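You operate a simulated robot arm through the tools that you are given. There is no shell and no other tool.

You are at the controls of a simulated robot arm. One attempt, no reset.

## Task
Warm the tub that expires first on the hot plate at LOW till its dot is green.
Fine: of the three in the open drawer; shut drawer and fridge door; turn the plate off after. Set down upright: what you pick out.

The check looks at the end state, three seconds after you hand in, the way a careful person would. Anything else that was tipped, shoved, dropped, spilled or broken makes it a failure.

## Robot
A 7-joint arm with a two-finger parallel gripper, fixed in place. Base frame: the origin is on the floor under the middle of its stand, x ahead of it, y to its left, z up. Readings come in m, degrees, newtons and seconds.
It reaches about 1.372 m from its shoulder. Its first joint turns from -149.0 to 149.0 degrees. Payload 3.43 kg.
The TCP is the grasp point between the finger pads, 0.03 m short of the fingertips. In the tool frame z runs along the fingers and y along their closing line. The gripper opens to 0.094 m. The fingers are 0.028 m wide and 0.01 m thick; the gripper's body (0.05 by 0.096 m) begins 0.055 m behind the TCP.
Orientation is told as [roll, pitch, yaw] about the base's x, y, z axes, in that order, counted from this pose: with the fingers straight down and closing along the base's y, the tool's x points along the base's -x, its y along +y and its z along -z.

## Interface
- The arm moves only by the tool play_rows. Its argument "increments" is a list of rows, each a list of 7 numbers: the shift along the tool's x, y, z in units of 200 mm (1.0 is 200 mm), then the turn, a rotation vector about the tool's x, y, z in units of 60 degrees (1.0 is 60 degrees), then the gripper command, from -1 (fully open) to 1 (shut), values between in proportion. In form: [[tx, ty, tz, rx, ry, rz, gripper], ...]. A call has 1 to 20 rows; each row is the pose to reach, as a shift and turn from the pose commanded when the call began, along the tool's axes at that moment. A call with a number of a shift or a turn outside -1 to 1 is refused whole. A row lasts 0.2 s, in which the tool goes at most 0.05 m and 8.6 degrees; a call with a longer step from one row to the next is refused whole, and so is a gripper value outside its range. A pose out of reach is approached as far as the arm can. The call stops where the force on the tool passes 40 N (or 10 N more than at its start, if that is more) or the arm is blocked; 0.2 s more then pass. Each finger travels about 0.045 m/s and halts on what it meets, pressing with about 31 N; the grip force reading is that of the motor and also rises with nothing between the fingers. The clock runs only during rows and for 0.2 s after the last one: add rows that repeat a pose to give the fingers time. It gives the time, the measured TCP pose, the force on the tool (base axes), the opening and the grip force at its end, in the units of the frame above (readings bear some noise), with the torque about the TCP (base axes, N m) and any sound that the robot's microphone picked up, and new pictures: "views" is both (left out), scene, wrist or none.
- Cameras (640 x 400 px; columns grow to the right, rows downward): "scene" is fixed at [0.2192, -0.648, 1.3837]; the picture's right is [0.99, -0.17, 0.00], its down [-0.07, -0.38, -0.92] and it looks along [0.16, 0.91, -0.39] (base axes); focal length 352 px, centre (320, 200). "wrist" rides on the gripper at [0.076, 0.014, -0.103] in the tool frame; the picture's right is [-0.18, 0.98, 0.00], its down [-0.75, -0.14, -0.64] and it looks along [-0.63, -0.12, 0.77] (tool axes); focal length 243 px, centre (320, 200). There is no depth. A picture from a camera that has moved, and an enlarged one, comes with that camera's place and axes in the base frame and with its lens. The place of the scene camera against the robot may be out by one fixed shift of up to 0.012 m in any direction.
- inspect(camera, box): a new picture of the part [left, top, right, bottom] of that camera's present view, enlarged. No time passes.
- close_job(): hands the job in; it is judged then, once.

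Nothing tells you positions but the pictures and the camera data. Unless the task says otherwise, let go and move clear before handing in.

The tools are called after "Request:" by a JSON object that holds its "fn" and its "kwargs". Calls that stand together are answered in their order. play_rows: Moves the arm, as the interface text tells. Its arguments: {"type":"object","properties":{"increments":{"type":"array"},"views":{"type":"string","enum":["both","scene","wrist","none"]}},"required":["increments"]} The other tools are called the same way: inspect (camera, box) takes an enlarged picture of a part of a camera's view; close_job () hands the job in.

At the start:

```text
t: 0.0
ee_pos: [0.5362, 0.8294, 1.2405]
tool_rot: [-0.1, 0.1, 0.0]
wrist_force: [0.6, 0.3, -0.3]
ft_torque: [0.02, -0.02, -0.01]
grip_width: 0.0939
grasp_force: 0.1
```

scene: 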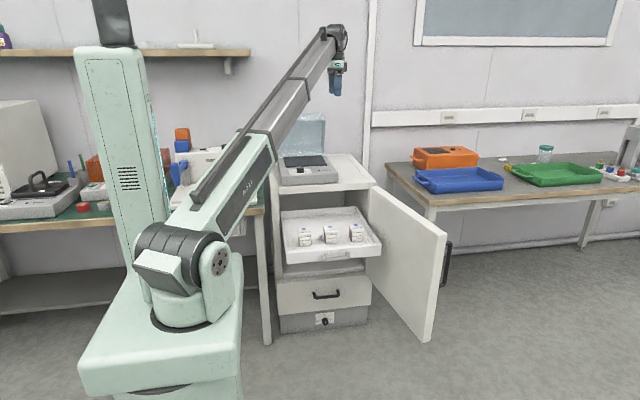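
wrist: 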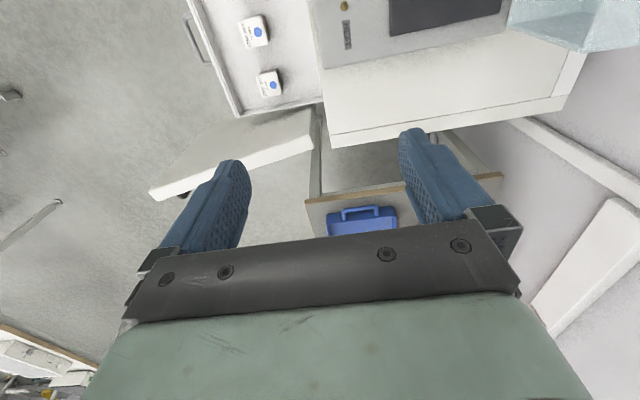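

I see an open fridge with a pulled-out drawer holding three tubs, and a hot plate with a lid sitting on top of the fridge. I'll enlarge parts of the pictures first to read the labels and controls.

Request:
{"fn": "inspect", "kwargs": {"camera": "scene", "box": [270, 190, 390, 265]}}

Request:
{"fn": "inspect", "kwargs": {"camera": "scene", "box": [260, 100, 390, 200]}}

Request:
{"fn": "inspect", "kwargs": {"camera": "scene", "box": [260, 180, 460, 345]}}

Request:
{"fn": "inspect", "kwargs": {"camera": "wrist", "box": [180, 0, 340, 120]}}

Request:
{"fn": "inspect", "kwargs": {"camera": "wrist", "box": [300, 0, 640, 220]}}

Request:
{"fn": "inspect", "kwargs": {"camera": "scene", "box": [0, 80, 280, 260]}}

```text
5.33 times, centred on (330, 228) of scene
camera zoom: at [0.2192, -0.648, 1.3837], right [0.99, -0.17, 0.0], down [-0.07, -0.38, -0.92], along [0.16, 0.91, -0.39], focal length 1879 px, centre (267, 53)
```

zoom: 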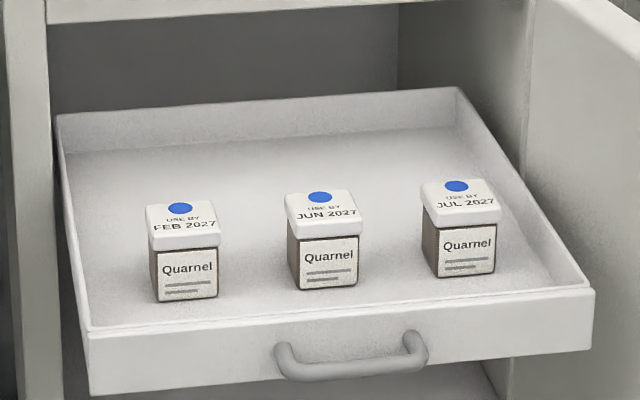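

```text
4.00 times, centred on (325, 150) of scene
camera zoom: at [0.2192, -0.648, 1.3837], right [0.99, -0.17, 0.0], down [-0.07, -0.38, -0.92], along [0.16, 0.91, -0.39], focal length 1409 px, centre (300, 400)
```

zoom: 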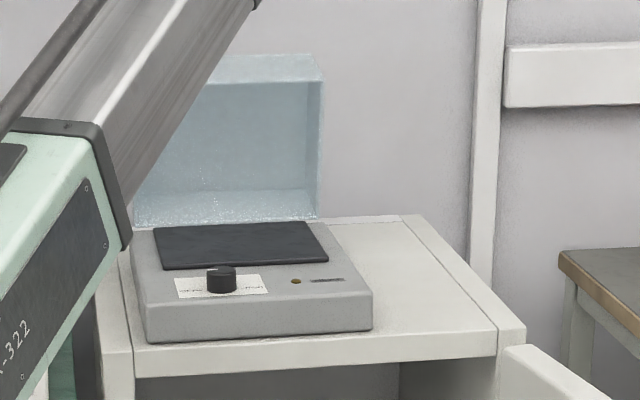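

```text
2.42 times, centred on (360, 262) of scene
camera zoom: at [0.2192, -0.648, 1.3837], right [0.99, -0.17, 0.0], down [-0.07, -0.38, -0.92], along [0.16, 0.91, -0.39], focal length 854 px, centre (223, 48)
```

zoom: 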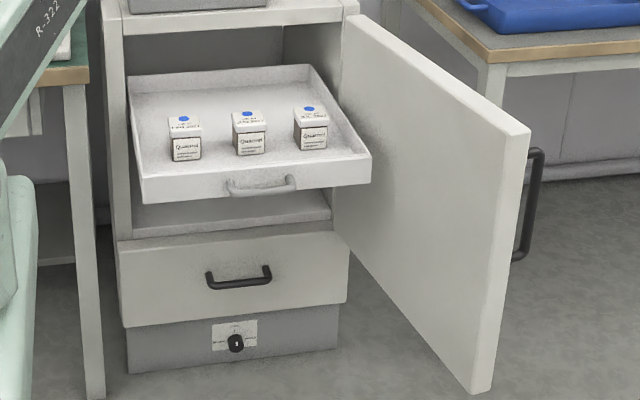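

```text
3.33 times, centred on (260, 60) of wrist
camera zoom: at [0.4606, 0.8448, 1.3429], right [0.18, 0.98, 0.0], down [0.75, -0.14, 0.64], along [0.63, -0.12, -0.77], focal length 809 px, centre (520, 667)
```

zoom: 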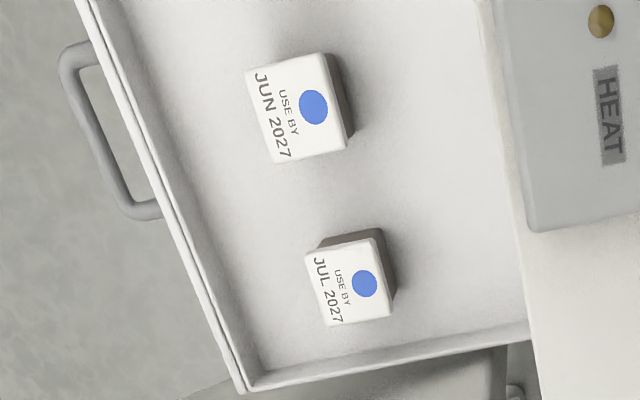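

```text
1.82 times, centred on (470, 110) of wrist
camera zoom: at [0.4606, 0.8448, 1.3429], right [0.18, 0.98, 0.0], down [0.75, -0.14, 0.64], along [0.63, -0.12, -0.77], focal length 441 px, centre (47, 364)
```

zoom: 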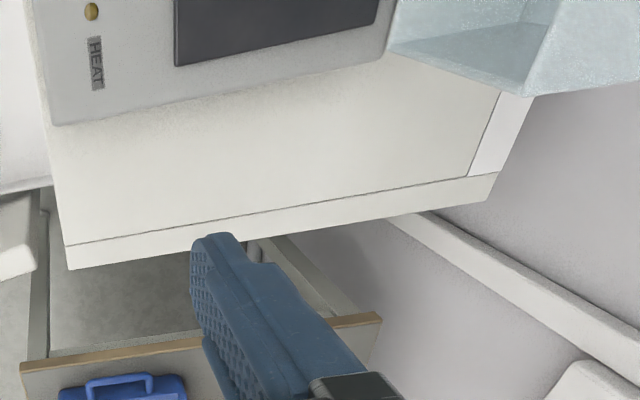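

```text
2.22 times, centred on (140, 170) of scene
camera zoom: at [0.2192, -0.648, 1.3837], right [0.99, -0.17, 0.0], down [-0.07, -0.38, -0.92], along [0.16, 0.91, -0.39], focal length 783 px, centre (720, 267)
```

zoom: 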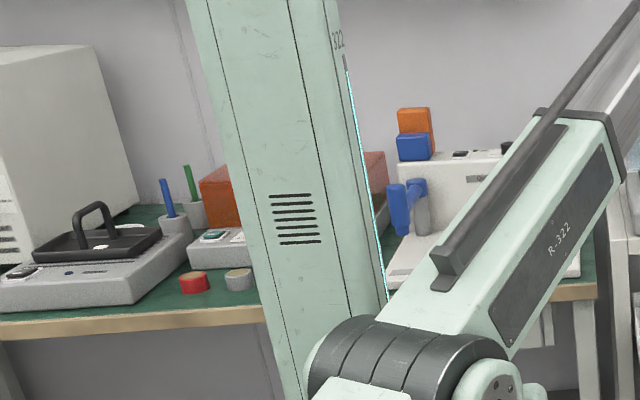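

The FEB 2027 tub (left, about (0.384, 0.695), lid top at z≈0.678) expires first. The hot plate is on the fridge top (z≈0.88), with its knob near (0.40, 0.88). I'll turn the wrist towards yaw 90 and back off to see the dial and the drawer from above.

Request:
{"fn": "play_rows", "kwargs": {"increments": [[0.08, -0.08, 0.09, 0, 0, -0.125, -1], [0.16, -0.16, 0.175, 0, 0, -0.25, -1], [0.24, -0.24, 0.26, 0, 0, -0.375, -1], [0.32, -0.32, 0.35, 0, 0, -0.5, -1], [0.4, -0.4, 0.44, 0, 0, -0.625, -1], [0.48, -0.48, 0.53, 0, 0, -0.75, -1], [0.56, -0.56, 0.62, 0, 0, -0.875, -1], [0.63, -0.65, 0.7, 0, 0, -1, -1]], "views": "none"}}

Request:
{"fn": "play_rows", "kwargs": {"increments": [[0, 0, 0, 0, 0, -0.125, -1], [0, 0, 0, 0, 0, -0.25, -1], [0, 0, 0, 0, 0, -0.375, -1], [0, 0, 0, 0, 0, -0.5, -1], [0, 0, 0, 0, 0, -0.5, -1]]}}

```text
t: 1.8
ee_pos: [0.4089, 0.7004, 1.0989]
tool_rot: [0.0, 0.0, 60.0]
wrist_force: [0.5, -0.1, 0.3]
ft_torque: [0.01, -0.05, 0.01]
grip_width: 0.0941
grasp_force: 0.1
```

```text
t: 3.0
ee_pos: [0.4103, 0.7007, 1.0996]
tool_rot: [0.1, 0.0, 90.0]
wrist_force: [0.4, -0.3, 0.5]
ft_torque: [0.0, -0.04, 0.04]
grip_width: 0.094
grasp_force: 0.0
camera wrist: at [0.3966, 0.6252, 1.2025], right [-0.98, 0.18, 0.0], down [0.14, 0.75, 0.64], along [0.12, 0.63, -0.77], focal length 243 px, centre (320, 200)
```

scene: 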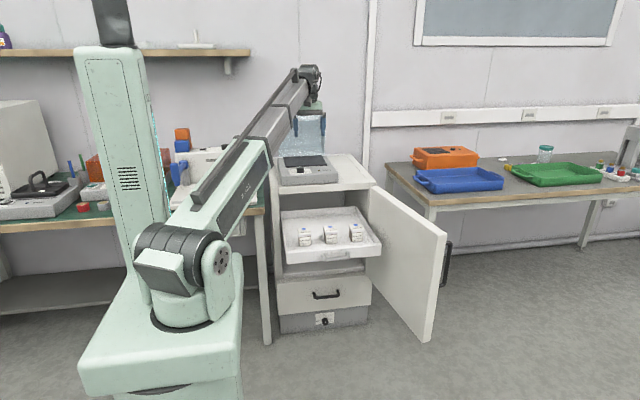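
wrist: 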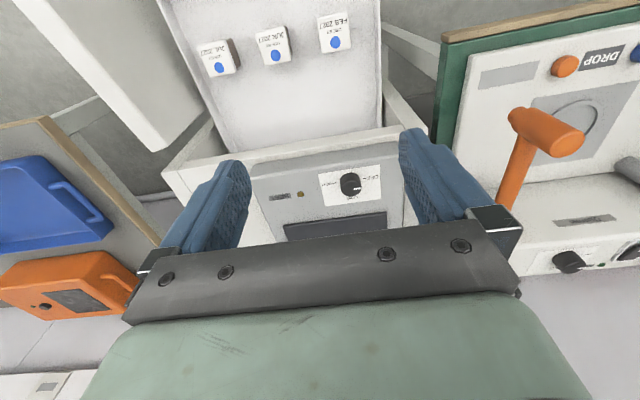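

The wrist is at yaw 90 and the knob, lamp and all three tubs are in view. I'll enlarge the dial and the dates.

Request:
{"fn": "inspect", "kwargs": {"camera": "wrist", "box": [250, 150, 410, 250]}}

Request:
{"fn": "inspect", "kwargs": {"camera": "wrist", "box": [180, 0, 380, 125]}}

Request:
{"fn": "inspect", "kwargs": {"camera": "wrist", "box": [430, 20, 640, 280]}}

Request:
{"fn": "inspect", "kwargs": {"camera": "scene", "box": [260, 55, 390, 200]}}

```text
4.00 times, centred on (330, 200) of wrist
camera zoom: at [0.3966, 0.6252, 1.2025], right [-0.98, 0.18, 0.0], down [0.14, 0.75, 0.64], along [0.12, 0.63, -0.77], focal length 970 px, centre (280, 200)
```

zoom: 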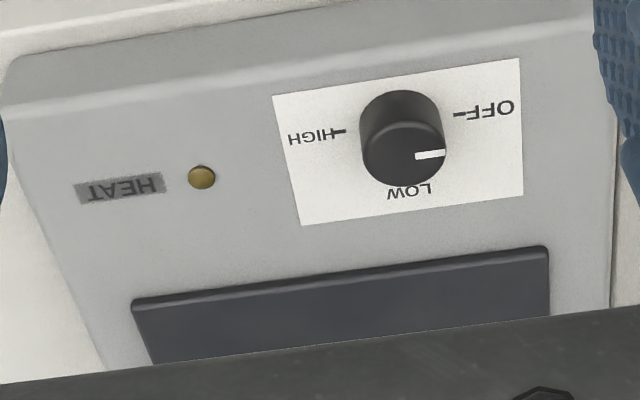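

```text
3.20 times, centred on (280, 62) of wrist
camera zoom: at [0.3966, 0.6252, 1.2025], right [-0.98, 0.18, 0.0], down [0.14, 0.75, 0.64], along [0.12, 0.63, -0.77], focal length 776 px, centre (448, 640)
```

zoom: 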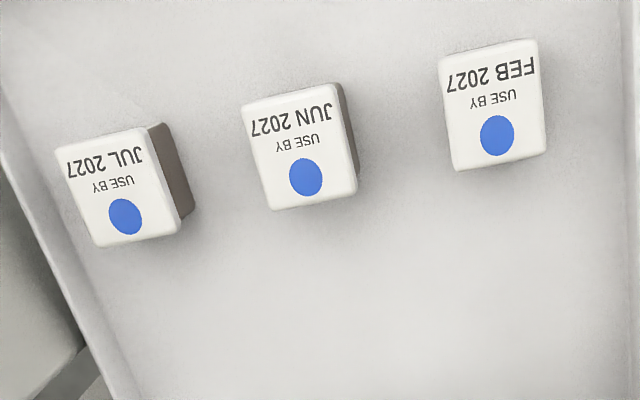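

```text
1.54 times, centred on (535, 150) of wrist
camera zoom: at [0.3966, 0.6252, 1.2025], right [-0.98, 0.18, 0.0], down [0.14, 0.75, 0.64], along [0.12, 0.63, -0.77], focal length 373 px, centre (-11, 277)
```

zoom: 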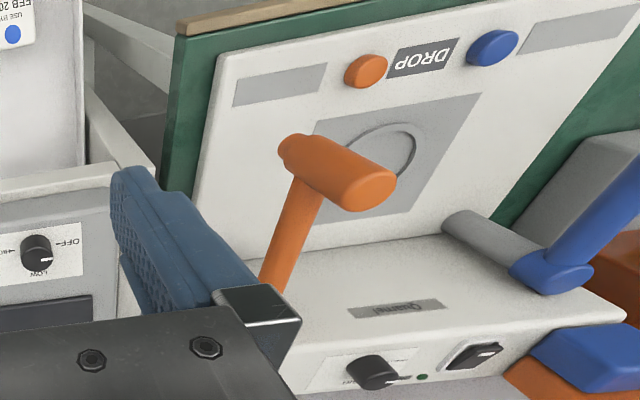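

```text
2.76 times, centred on (325, 128) of scene
camera zoom: at [0.2192, -0.648, 1.3837], right [0.99, -0.17, 0.0], down [-0.07, -0.38, -0.92], along [0.16, 0.91, -0.39], focal length 972 px, centre (306, 400)
```

zoom: 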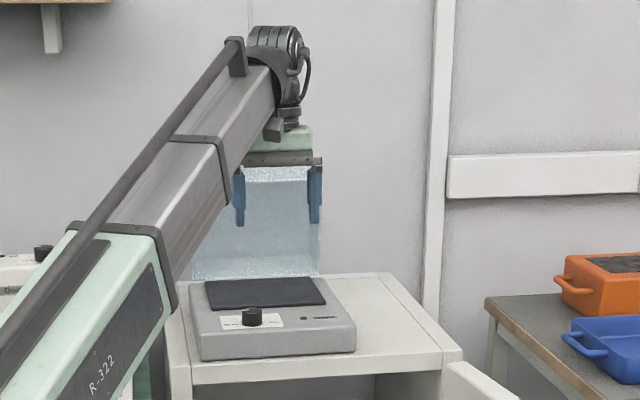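

Clockwise from above, the dial reads OFF (towards -x), LOW (towards +y), HIGH (towards +x), and it now points to OFF. FEB 2027 is the earliest tub, centred near (0.382, 0.679), so I'll descend above it in stages.

Request:
{"fn": "play_rows", "kwargs": {"increments": [[0.022, 0.028, 0.19, 0, 0, 0, -1], [0.044, 0.056, 0.38, 0, 0, 0, -1], [0.066, 0.084, 0.57, 0, 0, 0, -1], [0.088, 0.112, 0.76, 0, 0, 0, -1], [0.11, 0.14, 0.95, 0, 0, 0, -1], [0.11, 0.14, 0.95, 0, 0, 0, -1]]}}

```text
t: 4.4
ee_pos: [0.3813, 0.6768, 0.9113]
tool_rot: [0.0, 0.0, 90.0]
wrist_force: [0.7, 0.8, 0.6]
ft_torque: [-0.02, 0.02, -0.01]
grip_width: 0.0943
grasp_force: 0.2
camera wrist: at [0.367, 0.6027, 1.0141], right [-0.98, 0.18, 0.0], down [0.14, 0.75, 0.64], along [0.12, 0.63, -0.77], focal length 243 px, centre (320, 200)
```

scene: 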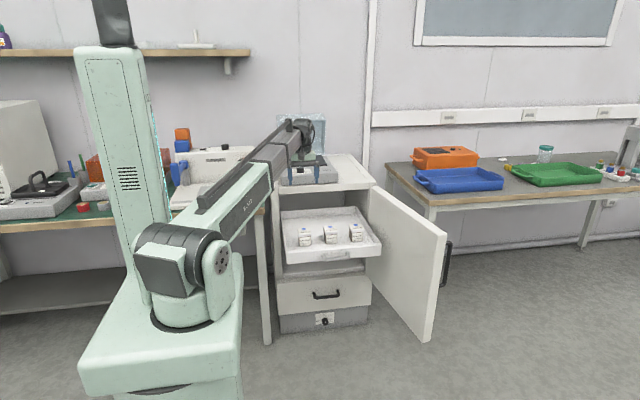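
wrist: 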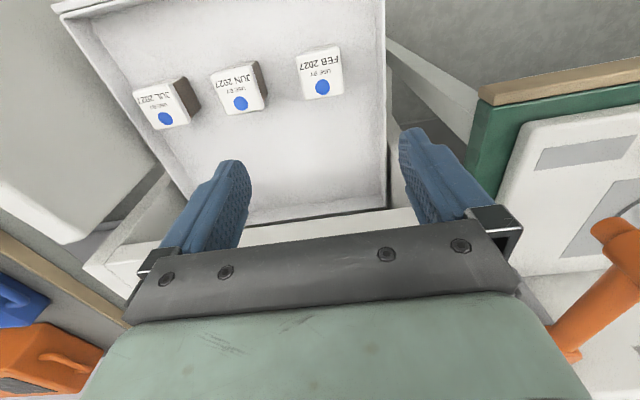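

The FEB tub sits right below. I'll enlarge it to refine its centre.

Request:
{"fn": "inspect", "kwargs": {"camera": "wrist", "box": [200, 20, 400, 145]}}

Request:
{"fn": "inspect", "kwargs": {"camera": "scene", "box": [260, 110, 390, 260]}}

```text
3.20 times, centred on (300, 82) of wrist
camera zoom: at [0.367, 0.6027, 1.0141], right [-0.98, 0.18, 0.0], down [0.14, 0.75, 0.64], along [0.12, 0.63, -0.77], focal length 776 px, centre (384, 576)
```

zoom: 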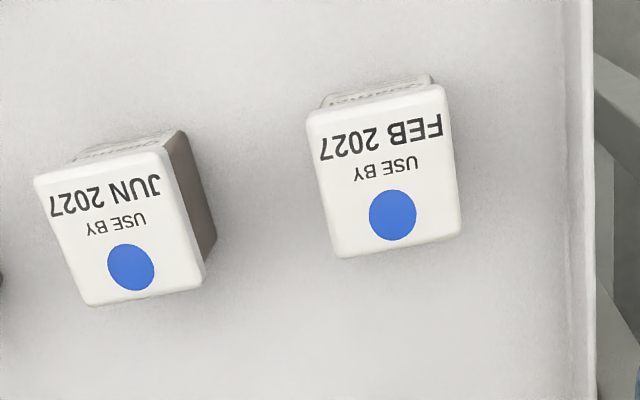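

```text
2.67 times, centred on (325, 185) of scene
camera zoom: at [0.2192, -0.648, 1.3837], right [0.99, -0.17, 0.0], down [-0.07, -0.38, -0.92], along [0.16, 0.91, -0.39], focal length 939 px, centre (307, 240)
```

zoom: 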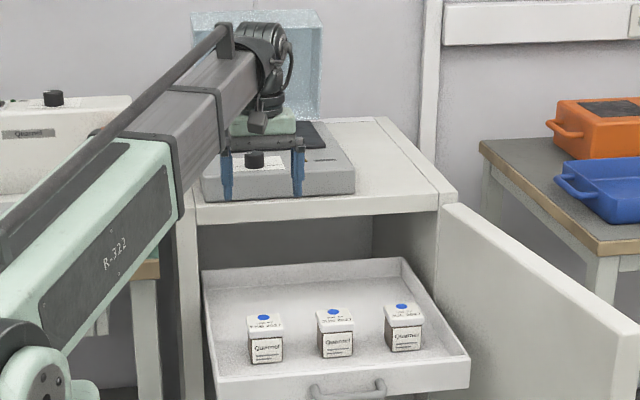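

The tub's centre measures about (0.381, 0.678) with a 0.053 m square lid and its top near z 0.674. I'll descend to just above it and check before straddling it.

Request:
{"fn": "play_rows", "kwargs": {"increments": [[-0.005, 0, 0.2, 0, 0, 0, -1], [-0.008, 0, 0.4, 0, 0, 0, -1], [-0.008, 0, 0.6, 0, 0, 0, -1], [-0.008, 0, 0.8, 0, 0, 0, -1], [-0.008, 0, 0.9, 0, 0, 0, -1], [-0.008, 0, 0.9, 0, 0, 0, -1]]}}

```text
t: 5.8
ee_pos: [0.3846, 0.6833, 0.726]
tool_rot: [0.0, 0.0, 90.0]
wrist_force: [0.8, -0.3, -0.4]
ft_torque: [0.01, 0.01, 0.01]
grip_width: 0.0941
grasp_force: 0.2
camera wrist: at [0.3701, 0.6075, 0.83], right [-0.98, 0.18, 0.0], down [0.14, 0.75, 0.64], along [0.12, 0.63, -0.77], focal length 243 px, centre (320, 200)
```

scene: 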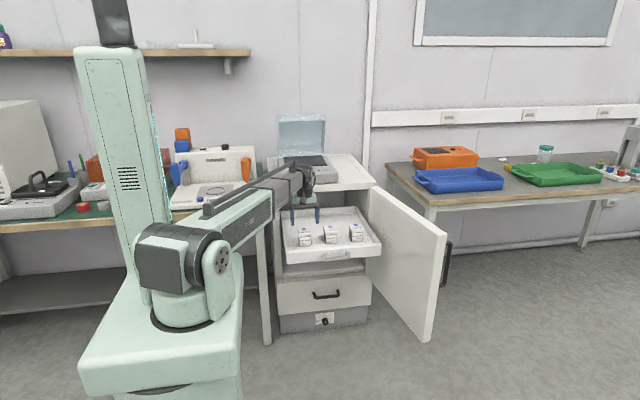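
wrist: 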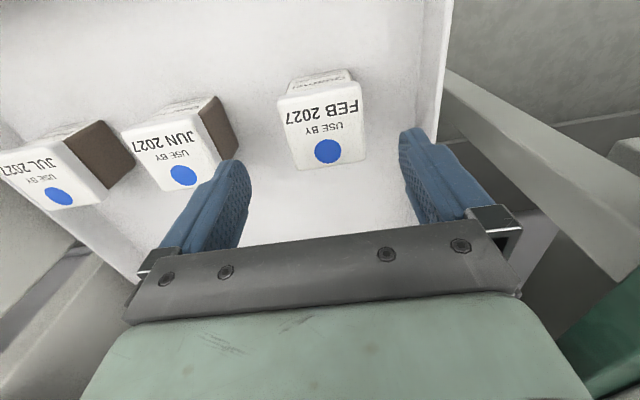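

The fingers are above the FEB tub. I'll enlarge to check the alignment before going down.

Request:
{"fn": "inspect", "kwargs": {"camera": "wrist", "box": [220, 50, 460, 200]}}

Request:
{"fn": "inspect", "kwargs": {"camera": "scene", "box": [270, 180, 390, 265]}}

```text
2.67 times, centred on (340, 125) of wrist
camera zoom: at [0.3701, 0.6075, 0.83], right [-0.98, 0.18, 0.0], down [0.14, 0.75, 0.64], along [0.12, 0.63, -0.77], focal length 647 px, centre (267, 400)
```

zoom: 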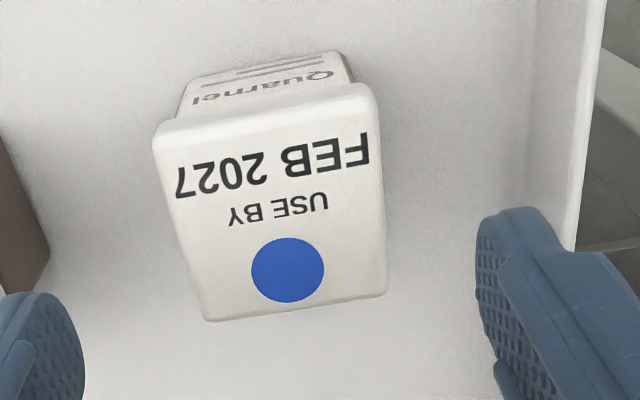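

```text
4.71 times, centred on (330, 222) of scene
camera zoom: at [0.2192, -0.648, 1.3837], right [0.99, -0.17, 0.0], down [-0.07, -0.38, -0.92], along [0.16, 0.91, -0.39], focal length 1658 px, centre (273, 94)
```

zoom: 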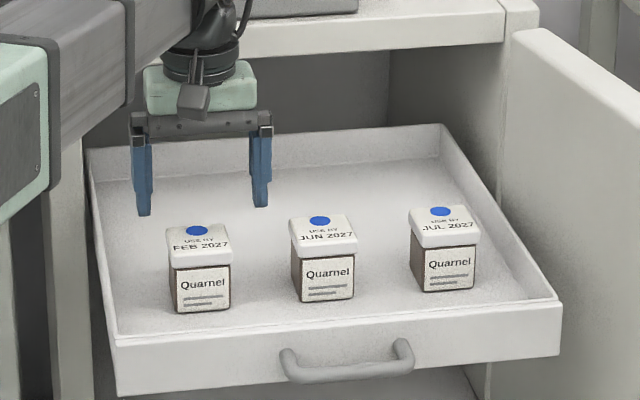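

The tub's centre is about 5 mm towards -x and 7 mm towards -y of the grip axis. I'll correct that, go down to z≈0.655 and close.

Request:
{"fn": "play_rows", "kwargs": {"increments": [[0.03, 0.02, 0.06, 0, 0, 0, -1], [0.03, 0.02, 0.15, 0, 0, 0, -1], [0.03, 0.02, 0.24, 0, 0, 0, -1], [0.03, 0.02, 0.32, 0, 0, 0, -1], [0.03, 0.02, 0.36, 0, 0, 0, -1], [0.03, 0.02, 0.36, 0, 0, 0, -1]]}}

```text
t: 7.2
ee_pos: [0.3772, 0.6739, 0.6575]
tool_rot: [0.0, 0.0, 90.0]
wrist_force: [0.0, 0.2, -1.0]
ft_torque: [0.01, 0.01, 0.01]
grip_width: 0.0939
grasp_force: 0.0
camera wrist: at [0.3638, 0.5999, 0.7607], right [-0.98, 0.18, 0.0], down [0.14, 0.75, 0.64], along [0.12, 0.63, -0.77], focal length 243 px, centre (320, 200)
```

scene: 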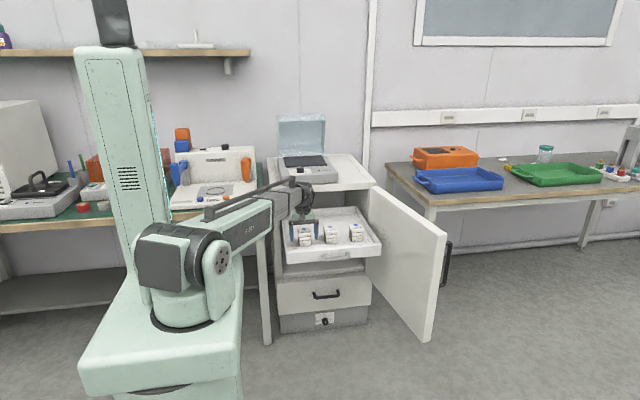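
wrist: 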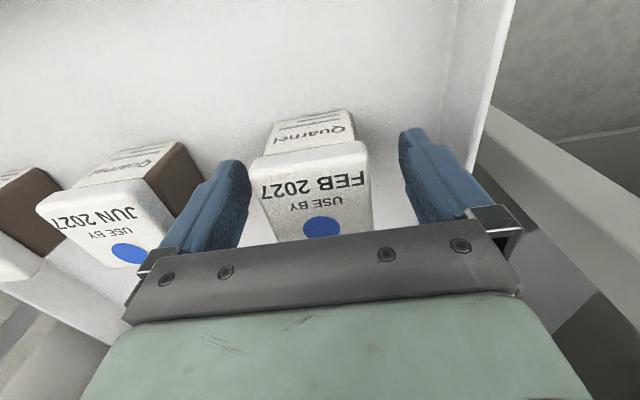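

The fingers straddle the FEB tub with clearance on both sides, so I'll close on it.

Request:
{"fn": "play_rows", "kwargs": {"increments": [[0, 0, 0, 0, 0, 0, 0.2], [0, 0, 0, 0, 0, 0, 1], [0, 0, 0, 0, 0, 0, 1], [0, 0, 0, 0, 0, 0, 1], [0, 0, 0, 0, 0, 0, 1], [0, 0, 0, 0, 0, 0, 1]]}}

```text
t: 8.6
ee_pos: [0.3777, 0.6757, 0.6578]
tool_rot: [-0.1, 0.0, 90.0]
wrist_force: [-0.5, -0.7, 0.2]
ft_torque: [0.0, -0.02, 0.03]
grip_width: 0.0581
grasp_force: 30.6
camera wrist: at [0.3638, 0.5998, 0.7608], right [-0.98, 0.18, 0.0], down [0.14, 0.75, 0.64], along [0.12, 0.63, -0.77], focal length 243 px, centre (320, 200)
```

scene: 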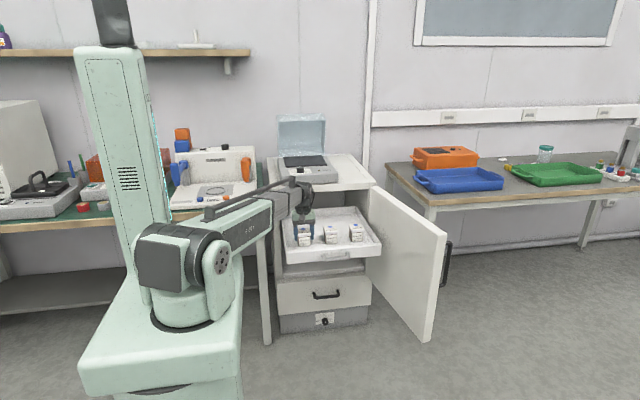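
wrist: 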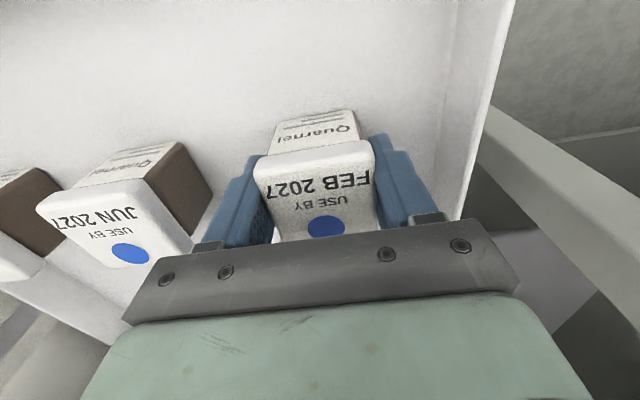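

The tub is gripped at 0.058 m wide with about 31 N. I'll lift it straight up.

Request:
{"fn": "play_rows", "kwargs": {"increments": [[0, 0, -0.05, 0, 0, 0, 1], [0, 0, -0.15, 0, 0, 0, 1], [0, 0, -0.3, 0, 0, 0, 1], [0, 0, -0.45, 0, 0, 0, 1], [0, 0, -0.6, 0, 0, 0, 1], [0, 0, -0.75, 0, 0, 0, 1], [0, 0, -0.9, 0, 0, 0, 1], [0, 0, -1.0, 0, 0, 0, 1]]}}

Request:
{"fn": "play_rows", "kwargs": {"increments": [[0, 0, -0.15, 0, 0, 0, 1], [0, 0, -0.3, 0, 0, 0, 1], [0, 0, -0.45, 0, 0, 0, 1], [0, 0, -0.6, 0, 0, 0, 1], [0, 0, -0.75, 0, 0, 0, 1], [0, 0, -0.9, 0, 0, 0, 1], [0, 0, -1.0, 0, 0, 0, 1]]}}

```text
t: 10.4
ee_pos: [0.3794, 0.6737, 0.8562]
tool_rot: [0.1, -0.1, 90.0]
wrist_force: [0.7, 0.5, -0.9]
ft_torque: [0.0, -0.02, -0.01]
grip_width: 0.0583
grasp_force: 31.0
camera wrist: at [0.3659, 0.5981, 0.9599], right [-0.98, 0.18, 0.0], down [0.14, 0.75, 0.64], along [0.12, 0.63, -0.77], focal length 243 px, centre (320, 200)
```

scene: 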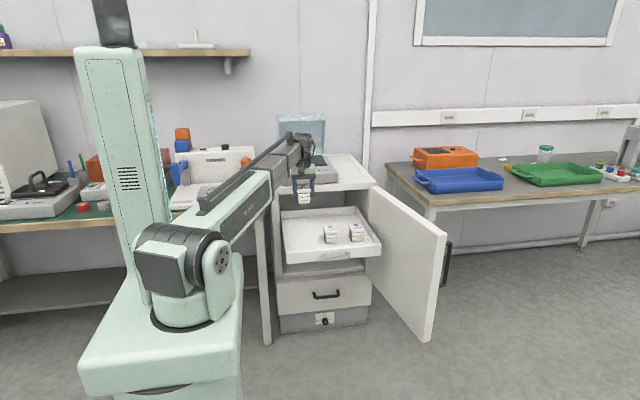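
wrist: 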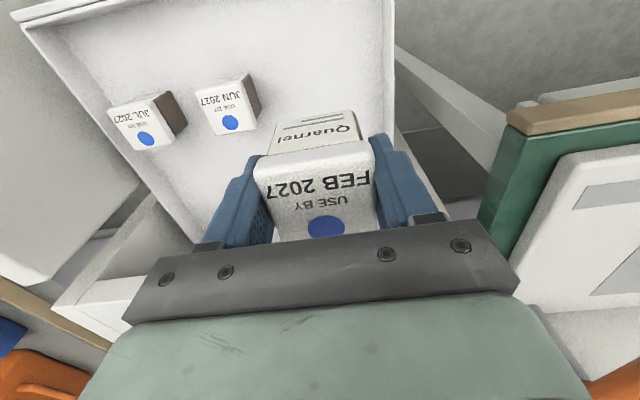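

```text
t: 12.0
ee_pos: [0.3782, 0.6742, 1.058]
tool_rot: [0.0, 0.0, 90.0]
wrist_force: [0.2, 0.2, -0.8]
ft_torque: [0.0, 0.03, -0.02]
grip_width: 0.0578
grasp_force: 31.3
camera wrist: at [0.3647, 0.599, 1.1618], right [-0.98, 0.18, 0.0], down [0.14, 0.75, 0.64], along [0.12, 0.63, -0.77], focal length 243 px, centre (320, 200)
```

scene: 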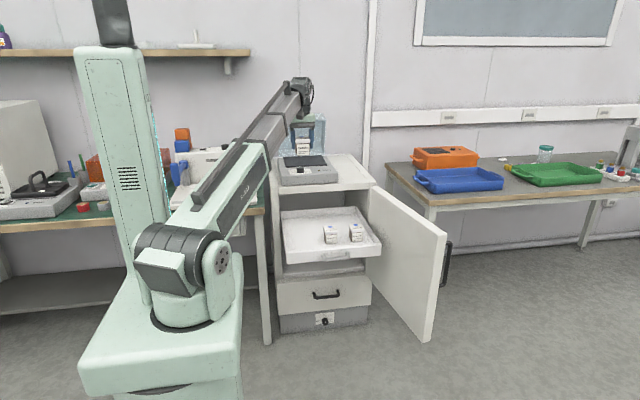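
wrist: 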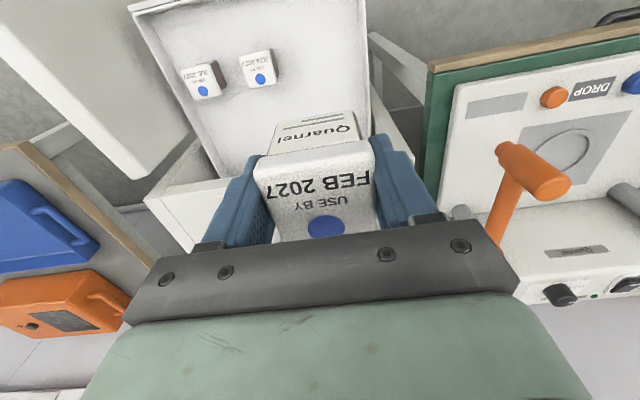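

The tub is held upright at z≈1.06. I'll now carry it over the hot plate towards (0.43, 1.00).

Request:
{"fn": "play_rows", "kwargs": {"increments": [[-0.1, -0.015, 0, 0, 0, 0, 1], [-0.25, -0.04, 0, 0, 0, 0, 1], [-0.4, -0.065, 0, 0, 0, 0, 1], [-0.55, -0.09, 0, 0, 0, 0, 1], [-0.7, -0.115, 0, 0, 0, 0, 1], [-0.85, -0.14, 0, 0, 0, 0, 1], [-0.9, -0.15, 0, 0, 0, 0, 1], [-0.9, -0.15, 0, 0, 0, 0, 1]]}}

```text
t: 13.8
ee_pos: [0.4085, 0.8535, 1.0555]
tool_rot: [0.0, -0.1, 90.0]
wrist_force: [0.3, 0.4, -1.6]
ft_torque: [0.02, 0.0, -0.03]
grip_width: 0.0579
grasp_force: 30.9
camera wrist: at [0.3935, 0.7785, 1.1581], right [-0.98, 0.18, 0.0], down [0.14, 0.75, 0.64], along [0.12, 0.63, -0.77], focal length 243 px, centre (320, 200)
```

scene: 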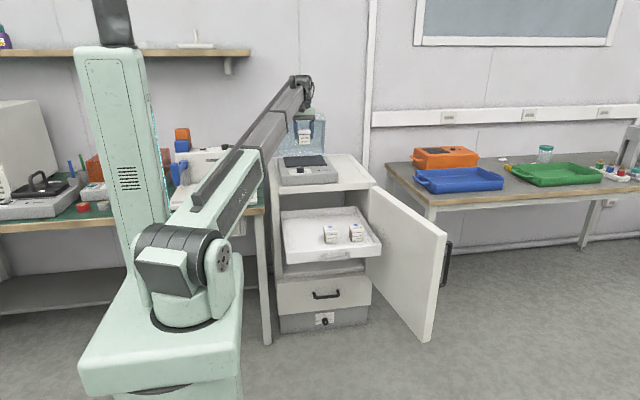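
wrist: 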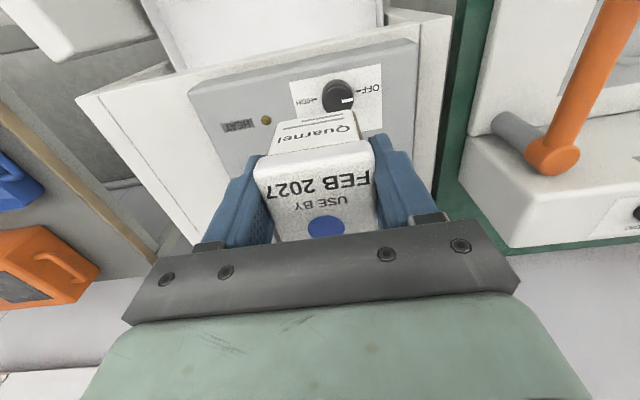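

The tub is past the knob and clear of everything. I'll carry on to the centre of the slab.

Request:
{"fn": "play_rows", "kwargs": {"increments": [[-0.12, -0.015, 0, 0, 0, 0, 1], [-0.27, -0.04, 0, 0, 0, 0, 1], [-0.42, -0.065, 0, 0, 0, 0, 1], [-0.57, -0.09, 0, 0, 0, 0, 1], [-0.7, -0.11, 0, 0, 0, 0, 1], [-0.76, -0.11, 0, 0, 0, 0, 1], [-0.76, -0.11, 0, 0, 0, 0, 1]]}}

```text
t: 15.4
ee_pos: [0.4301, 1.0036, 1.0575]
tool_rot: [0.1, 0.0, 90.0]
wrist_force: [-0.8, -0.4, -1.5]
ft_torque: [0.0, 0.0, -0.03]
grip_width: 0.0579
grasp_force: 30.9
camera wrist: at [0.4163, 0.9289, 1.1601], right [-0.98, 0.18, 0.0], down [0.14, 0.75, 0.64], along [0.12, 0.63, -0.77], focal length 243 px, centre (320, 200)
```

scene: 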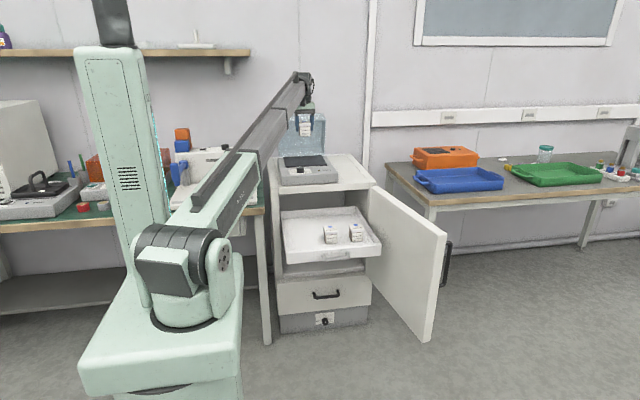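
wrist: 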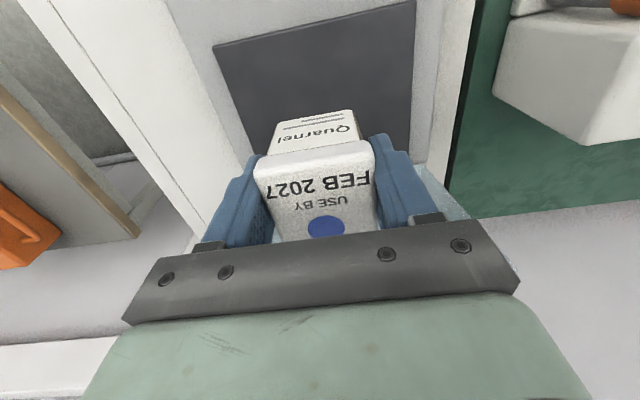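

The tub is above the slab. I'll enlarge the view to verify where the slab edges are and the height before I lower it.

Request:
{"fn": "inspect", "kwargs": {"camera": "wrist", "box": [190, 0, 450, 160]}}

Request:
{"fn": "inspect", "kwargs": {"camera": "scene", "box": [260, 60, 390, 200]}}

```text
2.46 times, centred on (320, 80) of wrist
camera zoom: at [0.4163, 0.9289, 1.1601], right [-0.98, 0.18, 0.0], down [0.14, 0.75, 0.64], along [0.12, 0.63, -0.77], focal length 597 px, centre (320, 495)
```

zoom: 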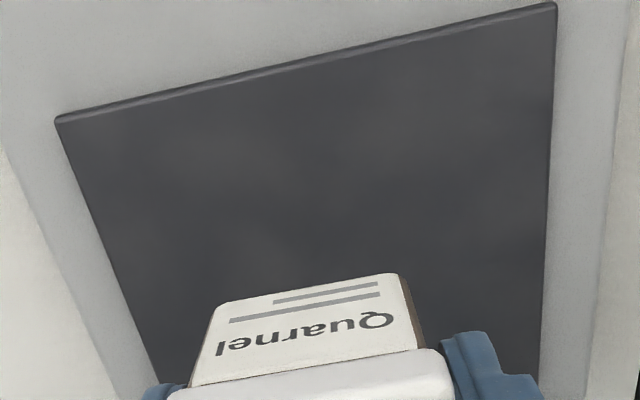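

```text
2.86 times, centred on (325, 130) of scene
camera zoom: at [0.2192, -0.648, 1.3837], right [0.99, -0.17, 0.0], down [-0.07, -0.38, -0.92], along [0.16, 0.91, -0.39], focal length 1007 px, centre (306, 400)
```

zoom: 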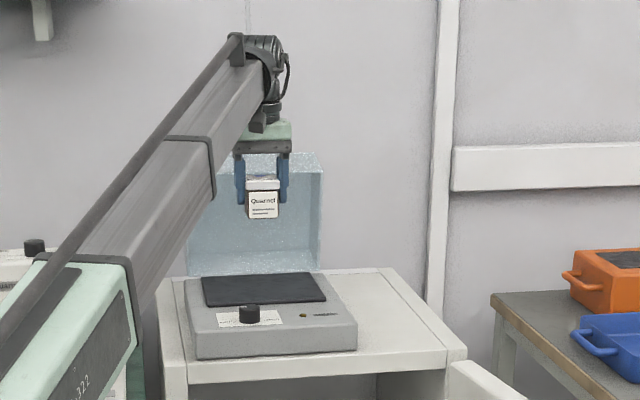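

The slab runs from y≈0.947 with its top at about z 0.872, and the tub is over it. I'll lower to a couple of centimetres above and then feel for contact.

Request:
{"fn": "play_rows", "kwargs": {"increments": [[0, 0, 0.12, 0, 0, 0, 1], [0, 0, 0.28, 0, 0, 0, 1], [0, 0, 0.42, 0, 0, 0, 1], [0, 0, 0.52, 0, 0, 0, 1], [0, 0, 0.58, 0, 0, 0, 1], [0, 0, 0.58, 0, 0, 0, 1]]}}

Request:
{"fn": "inspect", "kwargs": {"camera": "scene", "box": [270, 100, 350, 190]}}

```text
t: 16.8
ee_pos: [0.4302, 1.0059, 0.9413]
tool_rot: [0.0, -0.1, 90.0]
wrist_force: [0.4, 0.7, -1.8]
ft_torque: [-0.03, -0.02, -0.02]
grip_width: 0.0581
grasp_force: 31.3
camera wrist: at [0.4168, 0.9307, 1.0443], right [-0.98, 0.18, 0.0], down [0.14, 0.75, 0.64], along [0.12, 0.63, -0.77], focal length 243 px, centre (320, 200)
```

scene: 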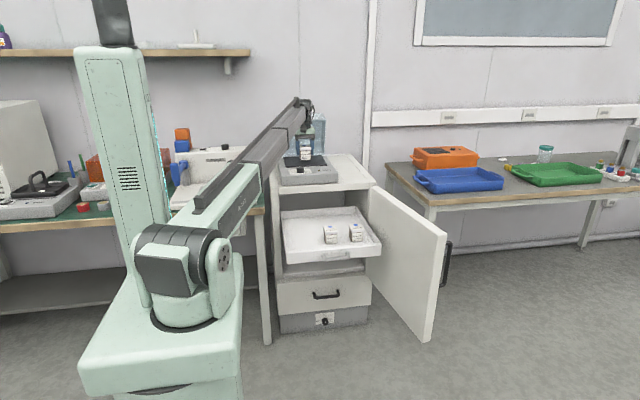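
wrist: 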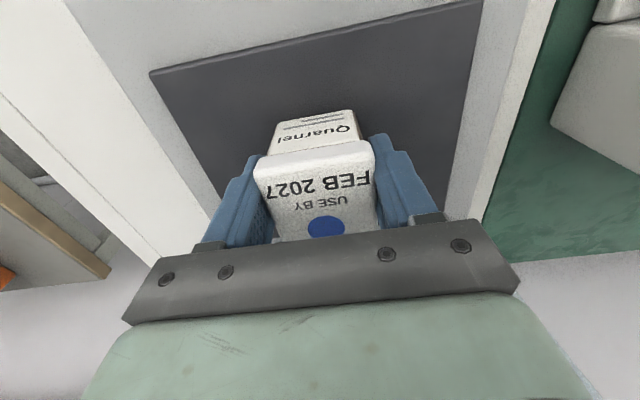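

```text
4.44 times, centred on (310, 145) of scene
camera zoom: at [0.2192, -0.648, 1.3837], right [0.99, -0.17, 0.0], down [-0.07, -0.38, -0.92], along [0.16, 0.91, -0.39], focal length 1566 px, centre (364, 444)
```

zoom: 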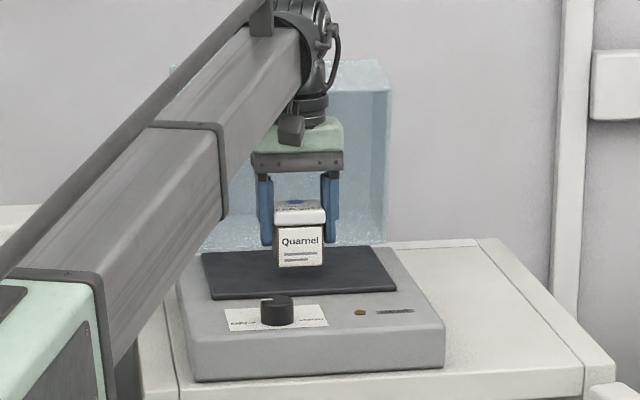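

The tub's bottom should be about 15–20 mm above the slab. I'll lower 10 mm, then go in small steps watching the force.

Request:
{"fn": "play_rows", "kwargs": {"increments": [[0, 0, 0.025, 0, 0, 0, 1], [0, 0, 0.05, 0, 0, 0, 1], [0, 0, 0.05, 0, 0, 0, 1]], "views": "none"}}

Request:
{"fn": "play_rows", "kwargs": {"increments": [[0, 0, 0.01, 0, 0, 0, 1], [0, 0, 0.015, 0, 0, 0, 1], [0, 0, 0.015, 0, 0, 0, 1]], "views": "none"}}

Request:
{"fn": "inspect", "kwargs": {"camera": "scene", "box": [270, 100, 350, 190]}}

```text
t: 17.6
ee_pos: [0.4297, 1.0063, 0.931]
tool_rot: [0.1, 0.0, 90.0]
wrist_force: [-0.9, 0.4, -0.9]
ft_torque: [-0.04, -0.01, 0.04]
grip_width: 0.0578
grasp_force: 31.3
```

```text
t: 18.4
ee_pos: [0.4309, 1.0044, 0.9301]
tool_rot: [0.1, -0.1, 89.9]
wrist_force: [0.4, 0.7, 14.7]
ft_torque: [-0.16, 0.09, -0.01]
grip_width: 0.058
grasp_force: 31.2
```

```text
4.44 times, centred on (310, 145) of scene
camera zoom: at [0.2192, -0.648, 1.3837], right [0.99, -0.17, 0.0], down [-0.07, -0.38, -0.92], along [0.16, 0.91, -0.39], focal length 1566 px, centre (364, 444)
```

zoom: 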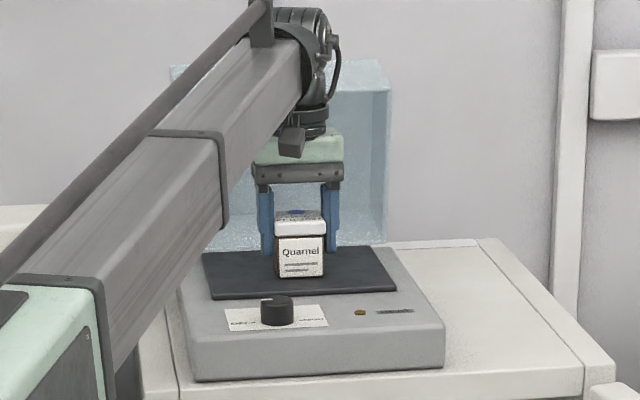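

Contact: 14.7 N upwards, so the tub is standing on the slab. I'll ease off about 1.5 mm and open the fingers.

Request:
{"fn": "play_rows", "kwargs": {"increments": [[0, 0, -0.007, 0, 0, 0, 1], [0, 0, -0.007, 0, 0, 0, 0.1], [0, 0, -0.007, 0, 0, 0, -0.3], [0, 0, -0.007, 0, 0, 0, -1], [0, 0, -0.007, 0, 0, 0, -1], [0, 0, -0.007, 0, 0, 0, -1], [0, 0, -0.007, 0, 0, 0, -1]]}}

Request:
{"fn": "inspect", "kwargs": {"camera": "scene", "box": [270, 100, 350, 190]}}

```text
t: 20.0
ee_pos: [0.429, 1.0066, 0.9294]
tool_rot: [0.0, 0.1, 90.0]
wrist_force: [0.0, 0.3, 0.0]
ft_torque: [0.03, 0.0, -0.02]
grip_width: 0.0941
grasp_force: 0.1
camera wrist: at [0.4165, 0.9299, 1.0326], right [-0.98, 0.18, 0.0], down [0.14, 0.75, 0.64], along [0.12, 0.63, -0.77], focal length 243 px, centre (320, 200)
```

scene: 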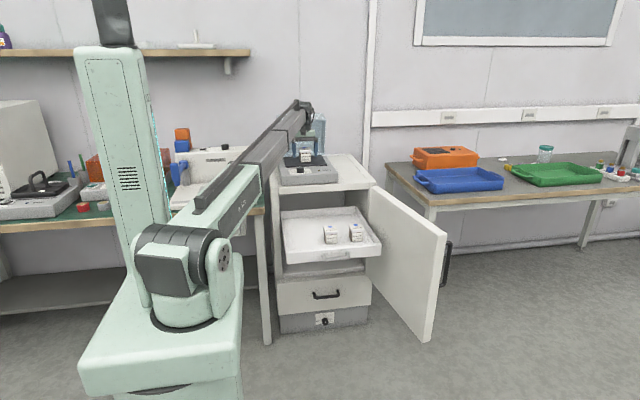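
wrist: 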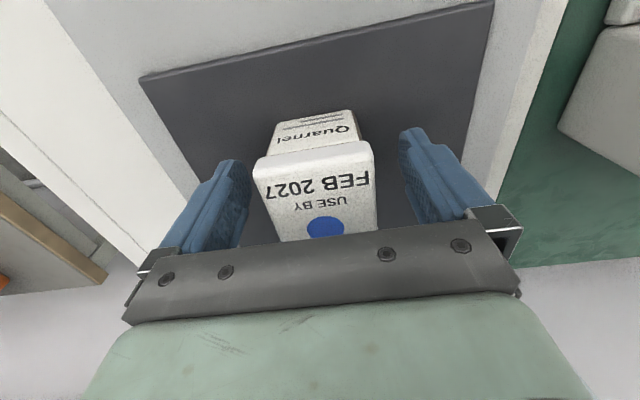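

```text
4.44 times, centred on (310, 145) of scene
camera zoom: at [0.2192, -0.648, 1.3837], right [0.99, -0.17, 0.0], down [-0.07, -0.38, -0.92], along [0.16, 0.91, -0.39], focal length 1566 px, centre (364, 444)
```

zoom: 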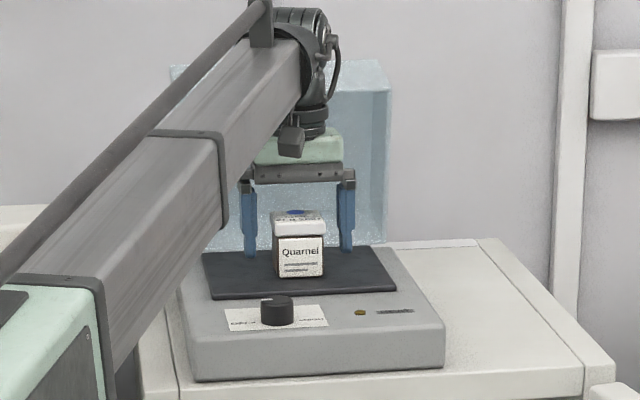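

The tub stands upright on the slab with the fingers open. I'll rise clear straight up and then back away to y≈0.66.

Request:
{"fn": "play_rows", "kwargs": {"increments": [[0, 0, -0.08, 0, 0, 0, -1], [0, 0, -0.2, 0, 0, 0, -1], [0, 0, -0.35, 0, 0, 0, -1], [0, 0, -0.5, 0, 0, 0, -1], [0, 0, -0.65, 0, 0, 0, -1], [0, 0, -0.75, 0, 0, 0, -1], [0, 0, -0.8, 0, 0, 0, -1]], "views": "none"}}

Request:
{"fn": "play_rows", "kwargs": {"increments": [[0.15, 0, 0, 0, 0, 0, -1], [0.35, 0, 0, 0, 0, 0, -1], [0.55, 0, 0, 0, 0, 0, -1], [0.75, 0, 0, 0, 0, 0, -1], [0.9, 0, 0, 0, 0, 0, -1], [1.0, 0, 0, 0, 0, 0, -1]]}}

```text
t: 21.6
ee_pos: [0.4314, 1.0047, 1.0928]
tool_rot: [0.1, -0.1, 90.0]
wrist_force: [-0.7, 0.8, 0.2]
ft_torque: [0.01, 0.04, 0.01]
grip_width: 0.094
grasp_force: 0.1
```

```text
t: 23.0
ee_pos: [0.4308, 0.8036, 1.0903]
tool_rot: [0.0, 0.0, 89.9]
wrist_force: [0.0, 0.3, -0.1]
ft_torque: [-0.02, -0.01, 0.01]
grip_width: 0.094
grasp_force: 0.0
camera wrist: at [0.4171, 0.7291, 1.1932], right [-0.98, 0.18, 0.0], down [0.14, 0.75, 0.64], along [0.12, 0.63, -0.77], focal length 243 px, centre (320, 200)
```

scene: 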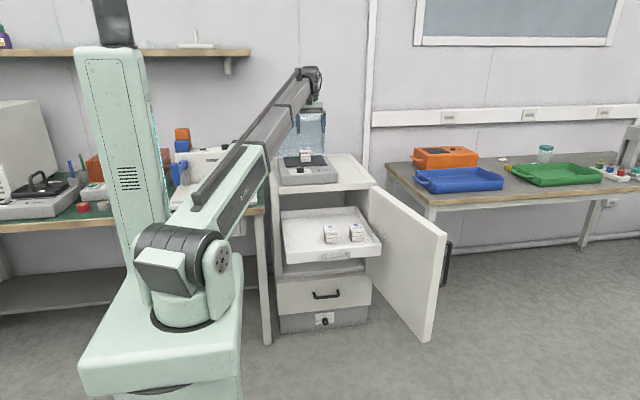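
wrist: 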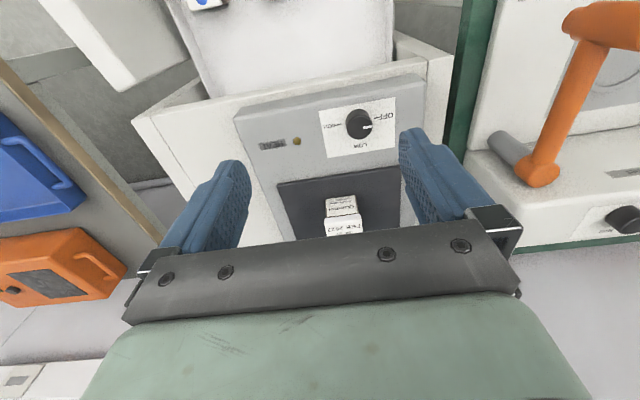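

The FEB tub is upright on the slab. Next I'll shut the drawer, pulling back in front of it with the gripper closed and tilting the fingers forward so the hand stays clear of the fridge's top edge.

Request:
{"fn": "play_rows", "kwargs": {"increments": [[0.12, 0.02, 0.05, 0, 0, 0, -0.5], [0.3, 0.06, 0.15, 0, 0, 0, 0], [0.5, 0.1, 0.25, 0, 0, 0, 0.5], [0.7, 0.14, 0.35, 0, 0, 0, 1], [0.87, 0.18, 0.45, 0, 0, 0, 1], [1.0, 0.2, 0.5, 0, 0, 0, 1]], "views": "none"}}

Request:
{"fn": "play_rows", "kwargs": {"increments": [[0.08, 0, 0, 0, -0.12, 0, 1], [0.16, 0, 0, 0, -0.25, 0, 1], [0.24, 0, 0, 0, -0.38, 0, 1], [0.32, 0, 0, 0, -0.51, 0, 1], [0.4, 0, 0, 0, -0.64, 0, 1], [0.5, 0, 0, 0, -0.77, 0, 1], [0.5, 0, 0, 0, -0.9, 0, 1], [0.5, 0, 0, 0, -1.0, 0, 1], [0.5, 0, 0, 0, -1.0, 0, 1]]}}

```text
t: 24.4
ee_pos: [0.3891, 0.6041, 0.9865]
tool_rot: [0.0, 0.0, 89.9]
wrist_force: [0.3, -0.9, 0.5]
ft_torque: [-0.01, 0.05, -0.04]
grip_width: 0.0
grasp_force: 22.5
```

```text
t: 26.4
ee_pos: [0.4079, 0.5221, 0.9956]
tool_rot: [0.0, -60.1, 90.0]
wrist_force: [-0.1, 0.5, 0.0]
ft_torque: [0.01, 0.02, 0.01]
grip_width: 0.0
grasp_force: 30.9
out of reach, approached as far as the arm can: row 7, 8, 9
camera wrist: at [0.3932, 0.396, 0.9812], right [-0.98, 0.09, 0.16], down [0.14, -0.18, 0.97], along [0.12, 0.98, 0.16], focal length 243 px, centre (320, 200)
```

scene: 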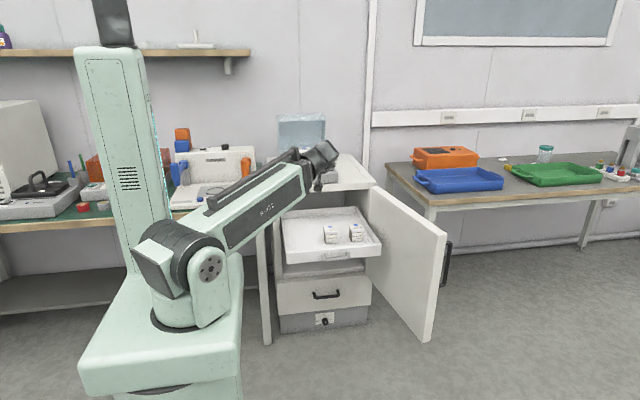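
wrist: 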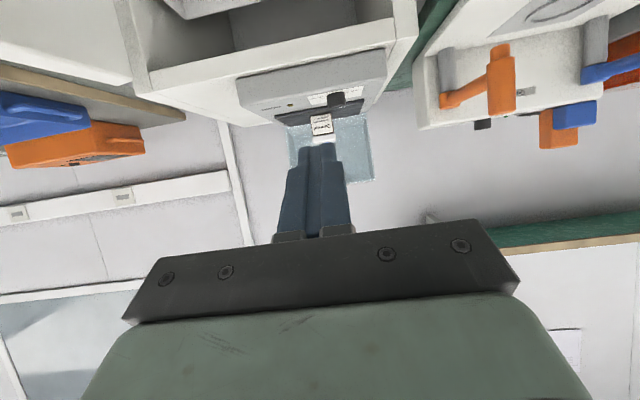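

The arm's telescoping boom has a minimum length, so this spot is slightly too close to the base. I'll move to x≈0.59, right of the drawer handle, which is farther out and still inside the panel's width.

Request:
{"fn": "play_rows", "kwargs": {"increments": [[0, -0.15, 0, 0, 0, 0, 1], [0, -0.35, 0, 0, 0, 0, 1], [0, -0.55, 0, 0, 0, 0, 1], [0, -0.75, 0, 0, 0, 0, 1], [0, -0.9, 0, 0, 0, 0, 1], [0, -1.0, 0, 0, 0, 0, 1], [0, -1.0, 0, 0, 0, 0, 1]]}}

```text
t: 28.0
ee_pos: [0.6072, 0.5252, 0.9937]
tool_rot: [-0.1, -60.0, 89.9]
wrist_force: [0.0, -0.1, 0.0]
ft_torque: [0.02, 0.0, 0.03]
grip_width: 0.0
grasp_force: 30.7
camera wrist: at [0.5944, 0.3993, 0.9801], right [-0.98, 0.09, 0.16], down [0.14, -0.18, 0.97], along [0.12, 0.98, 0.16], focal length 243 px, centre (320, 200)
```

scene: 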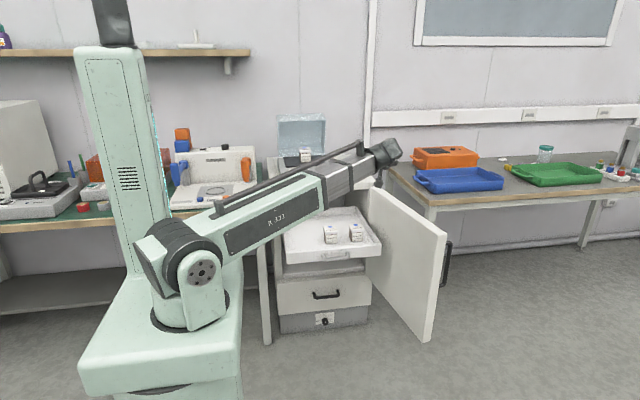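
wrist: 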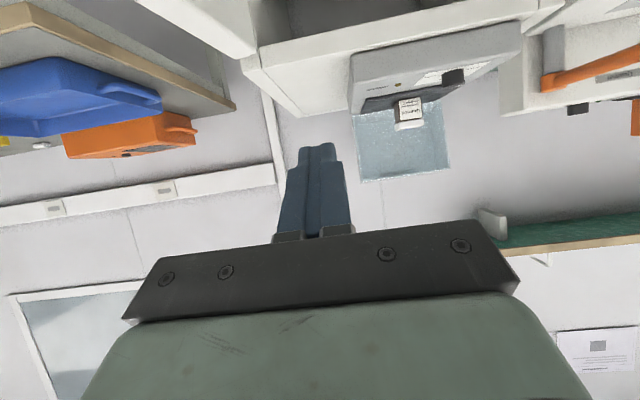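

The commanded pose followed the actual one, now near (0.607, 0.524, 0.994). I'll lower in front of the drawer panel in two steps.

Request:
{"fn": "play_rows", "kwargs": {"increments": [[0.14, 0.005, 0.07, 0, 0, 0, 1], [0.28, 0.01, 0.14, 0, 0, 0, 1], [0.42, 0.015, 0.214, 0, 0, 0, 1], [0.56, 0.02, 0.285, 0, 0, 0, 1], [0.7, 0.025, 0.357, 0, 0, 0, 1], [0.848, 0.025, 0.432, 0, 0, 0, 1], [0.848, 0.025, 0.432, 0, 0, 0, 1]]}}

```text
t: 29.6
ee_pos: [0.6035, 0.5135, 0.8034]
tool_rot: [0.0, -60.0, 90.1]
wrist_force: [-0.3, -0.1, 0.2]
ft_torque: [0.03, -0.04, 0.03]
grip_width: 0.0
grasp_force: 30.5
camera wrist: at [0.5897, 0.3863, 0.7892], right [-0.98, 0.09, 0.16], down [0.14, -0.18, 0.97], along [0.12, 0.98, 0.16], focal length 243 px, centre (320, 200)
```

scene: 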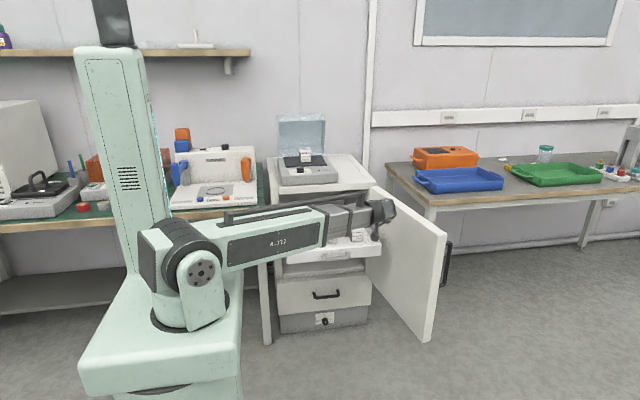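
wrist: 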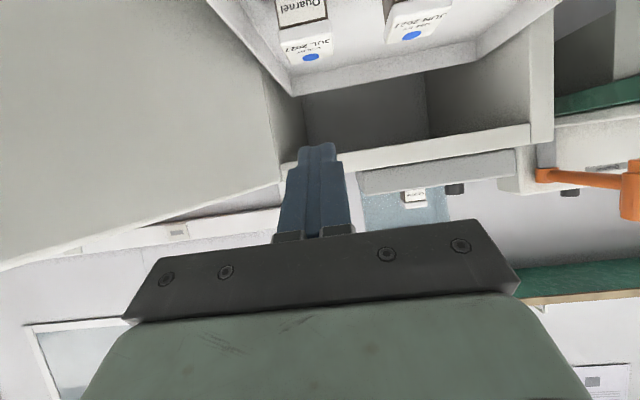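

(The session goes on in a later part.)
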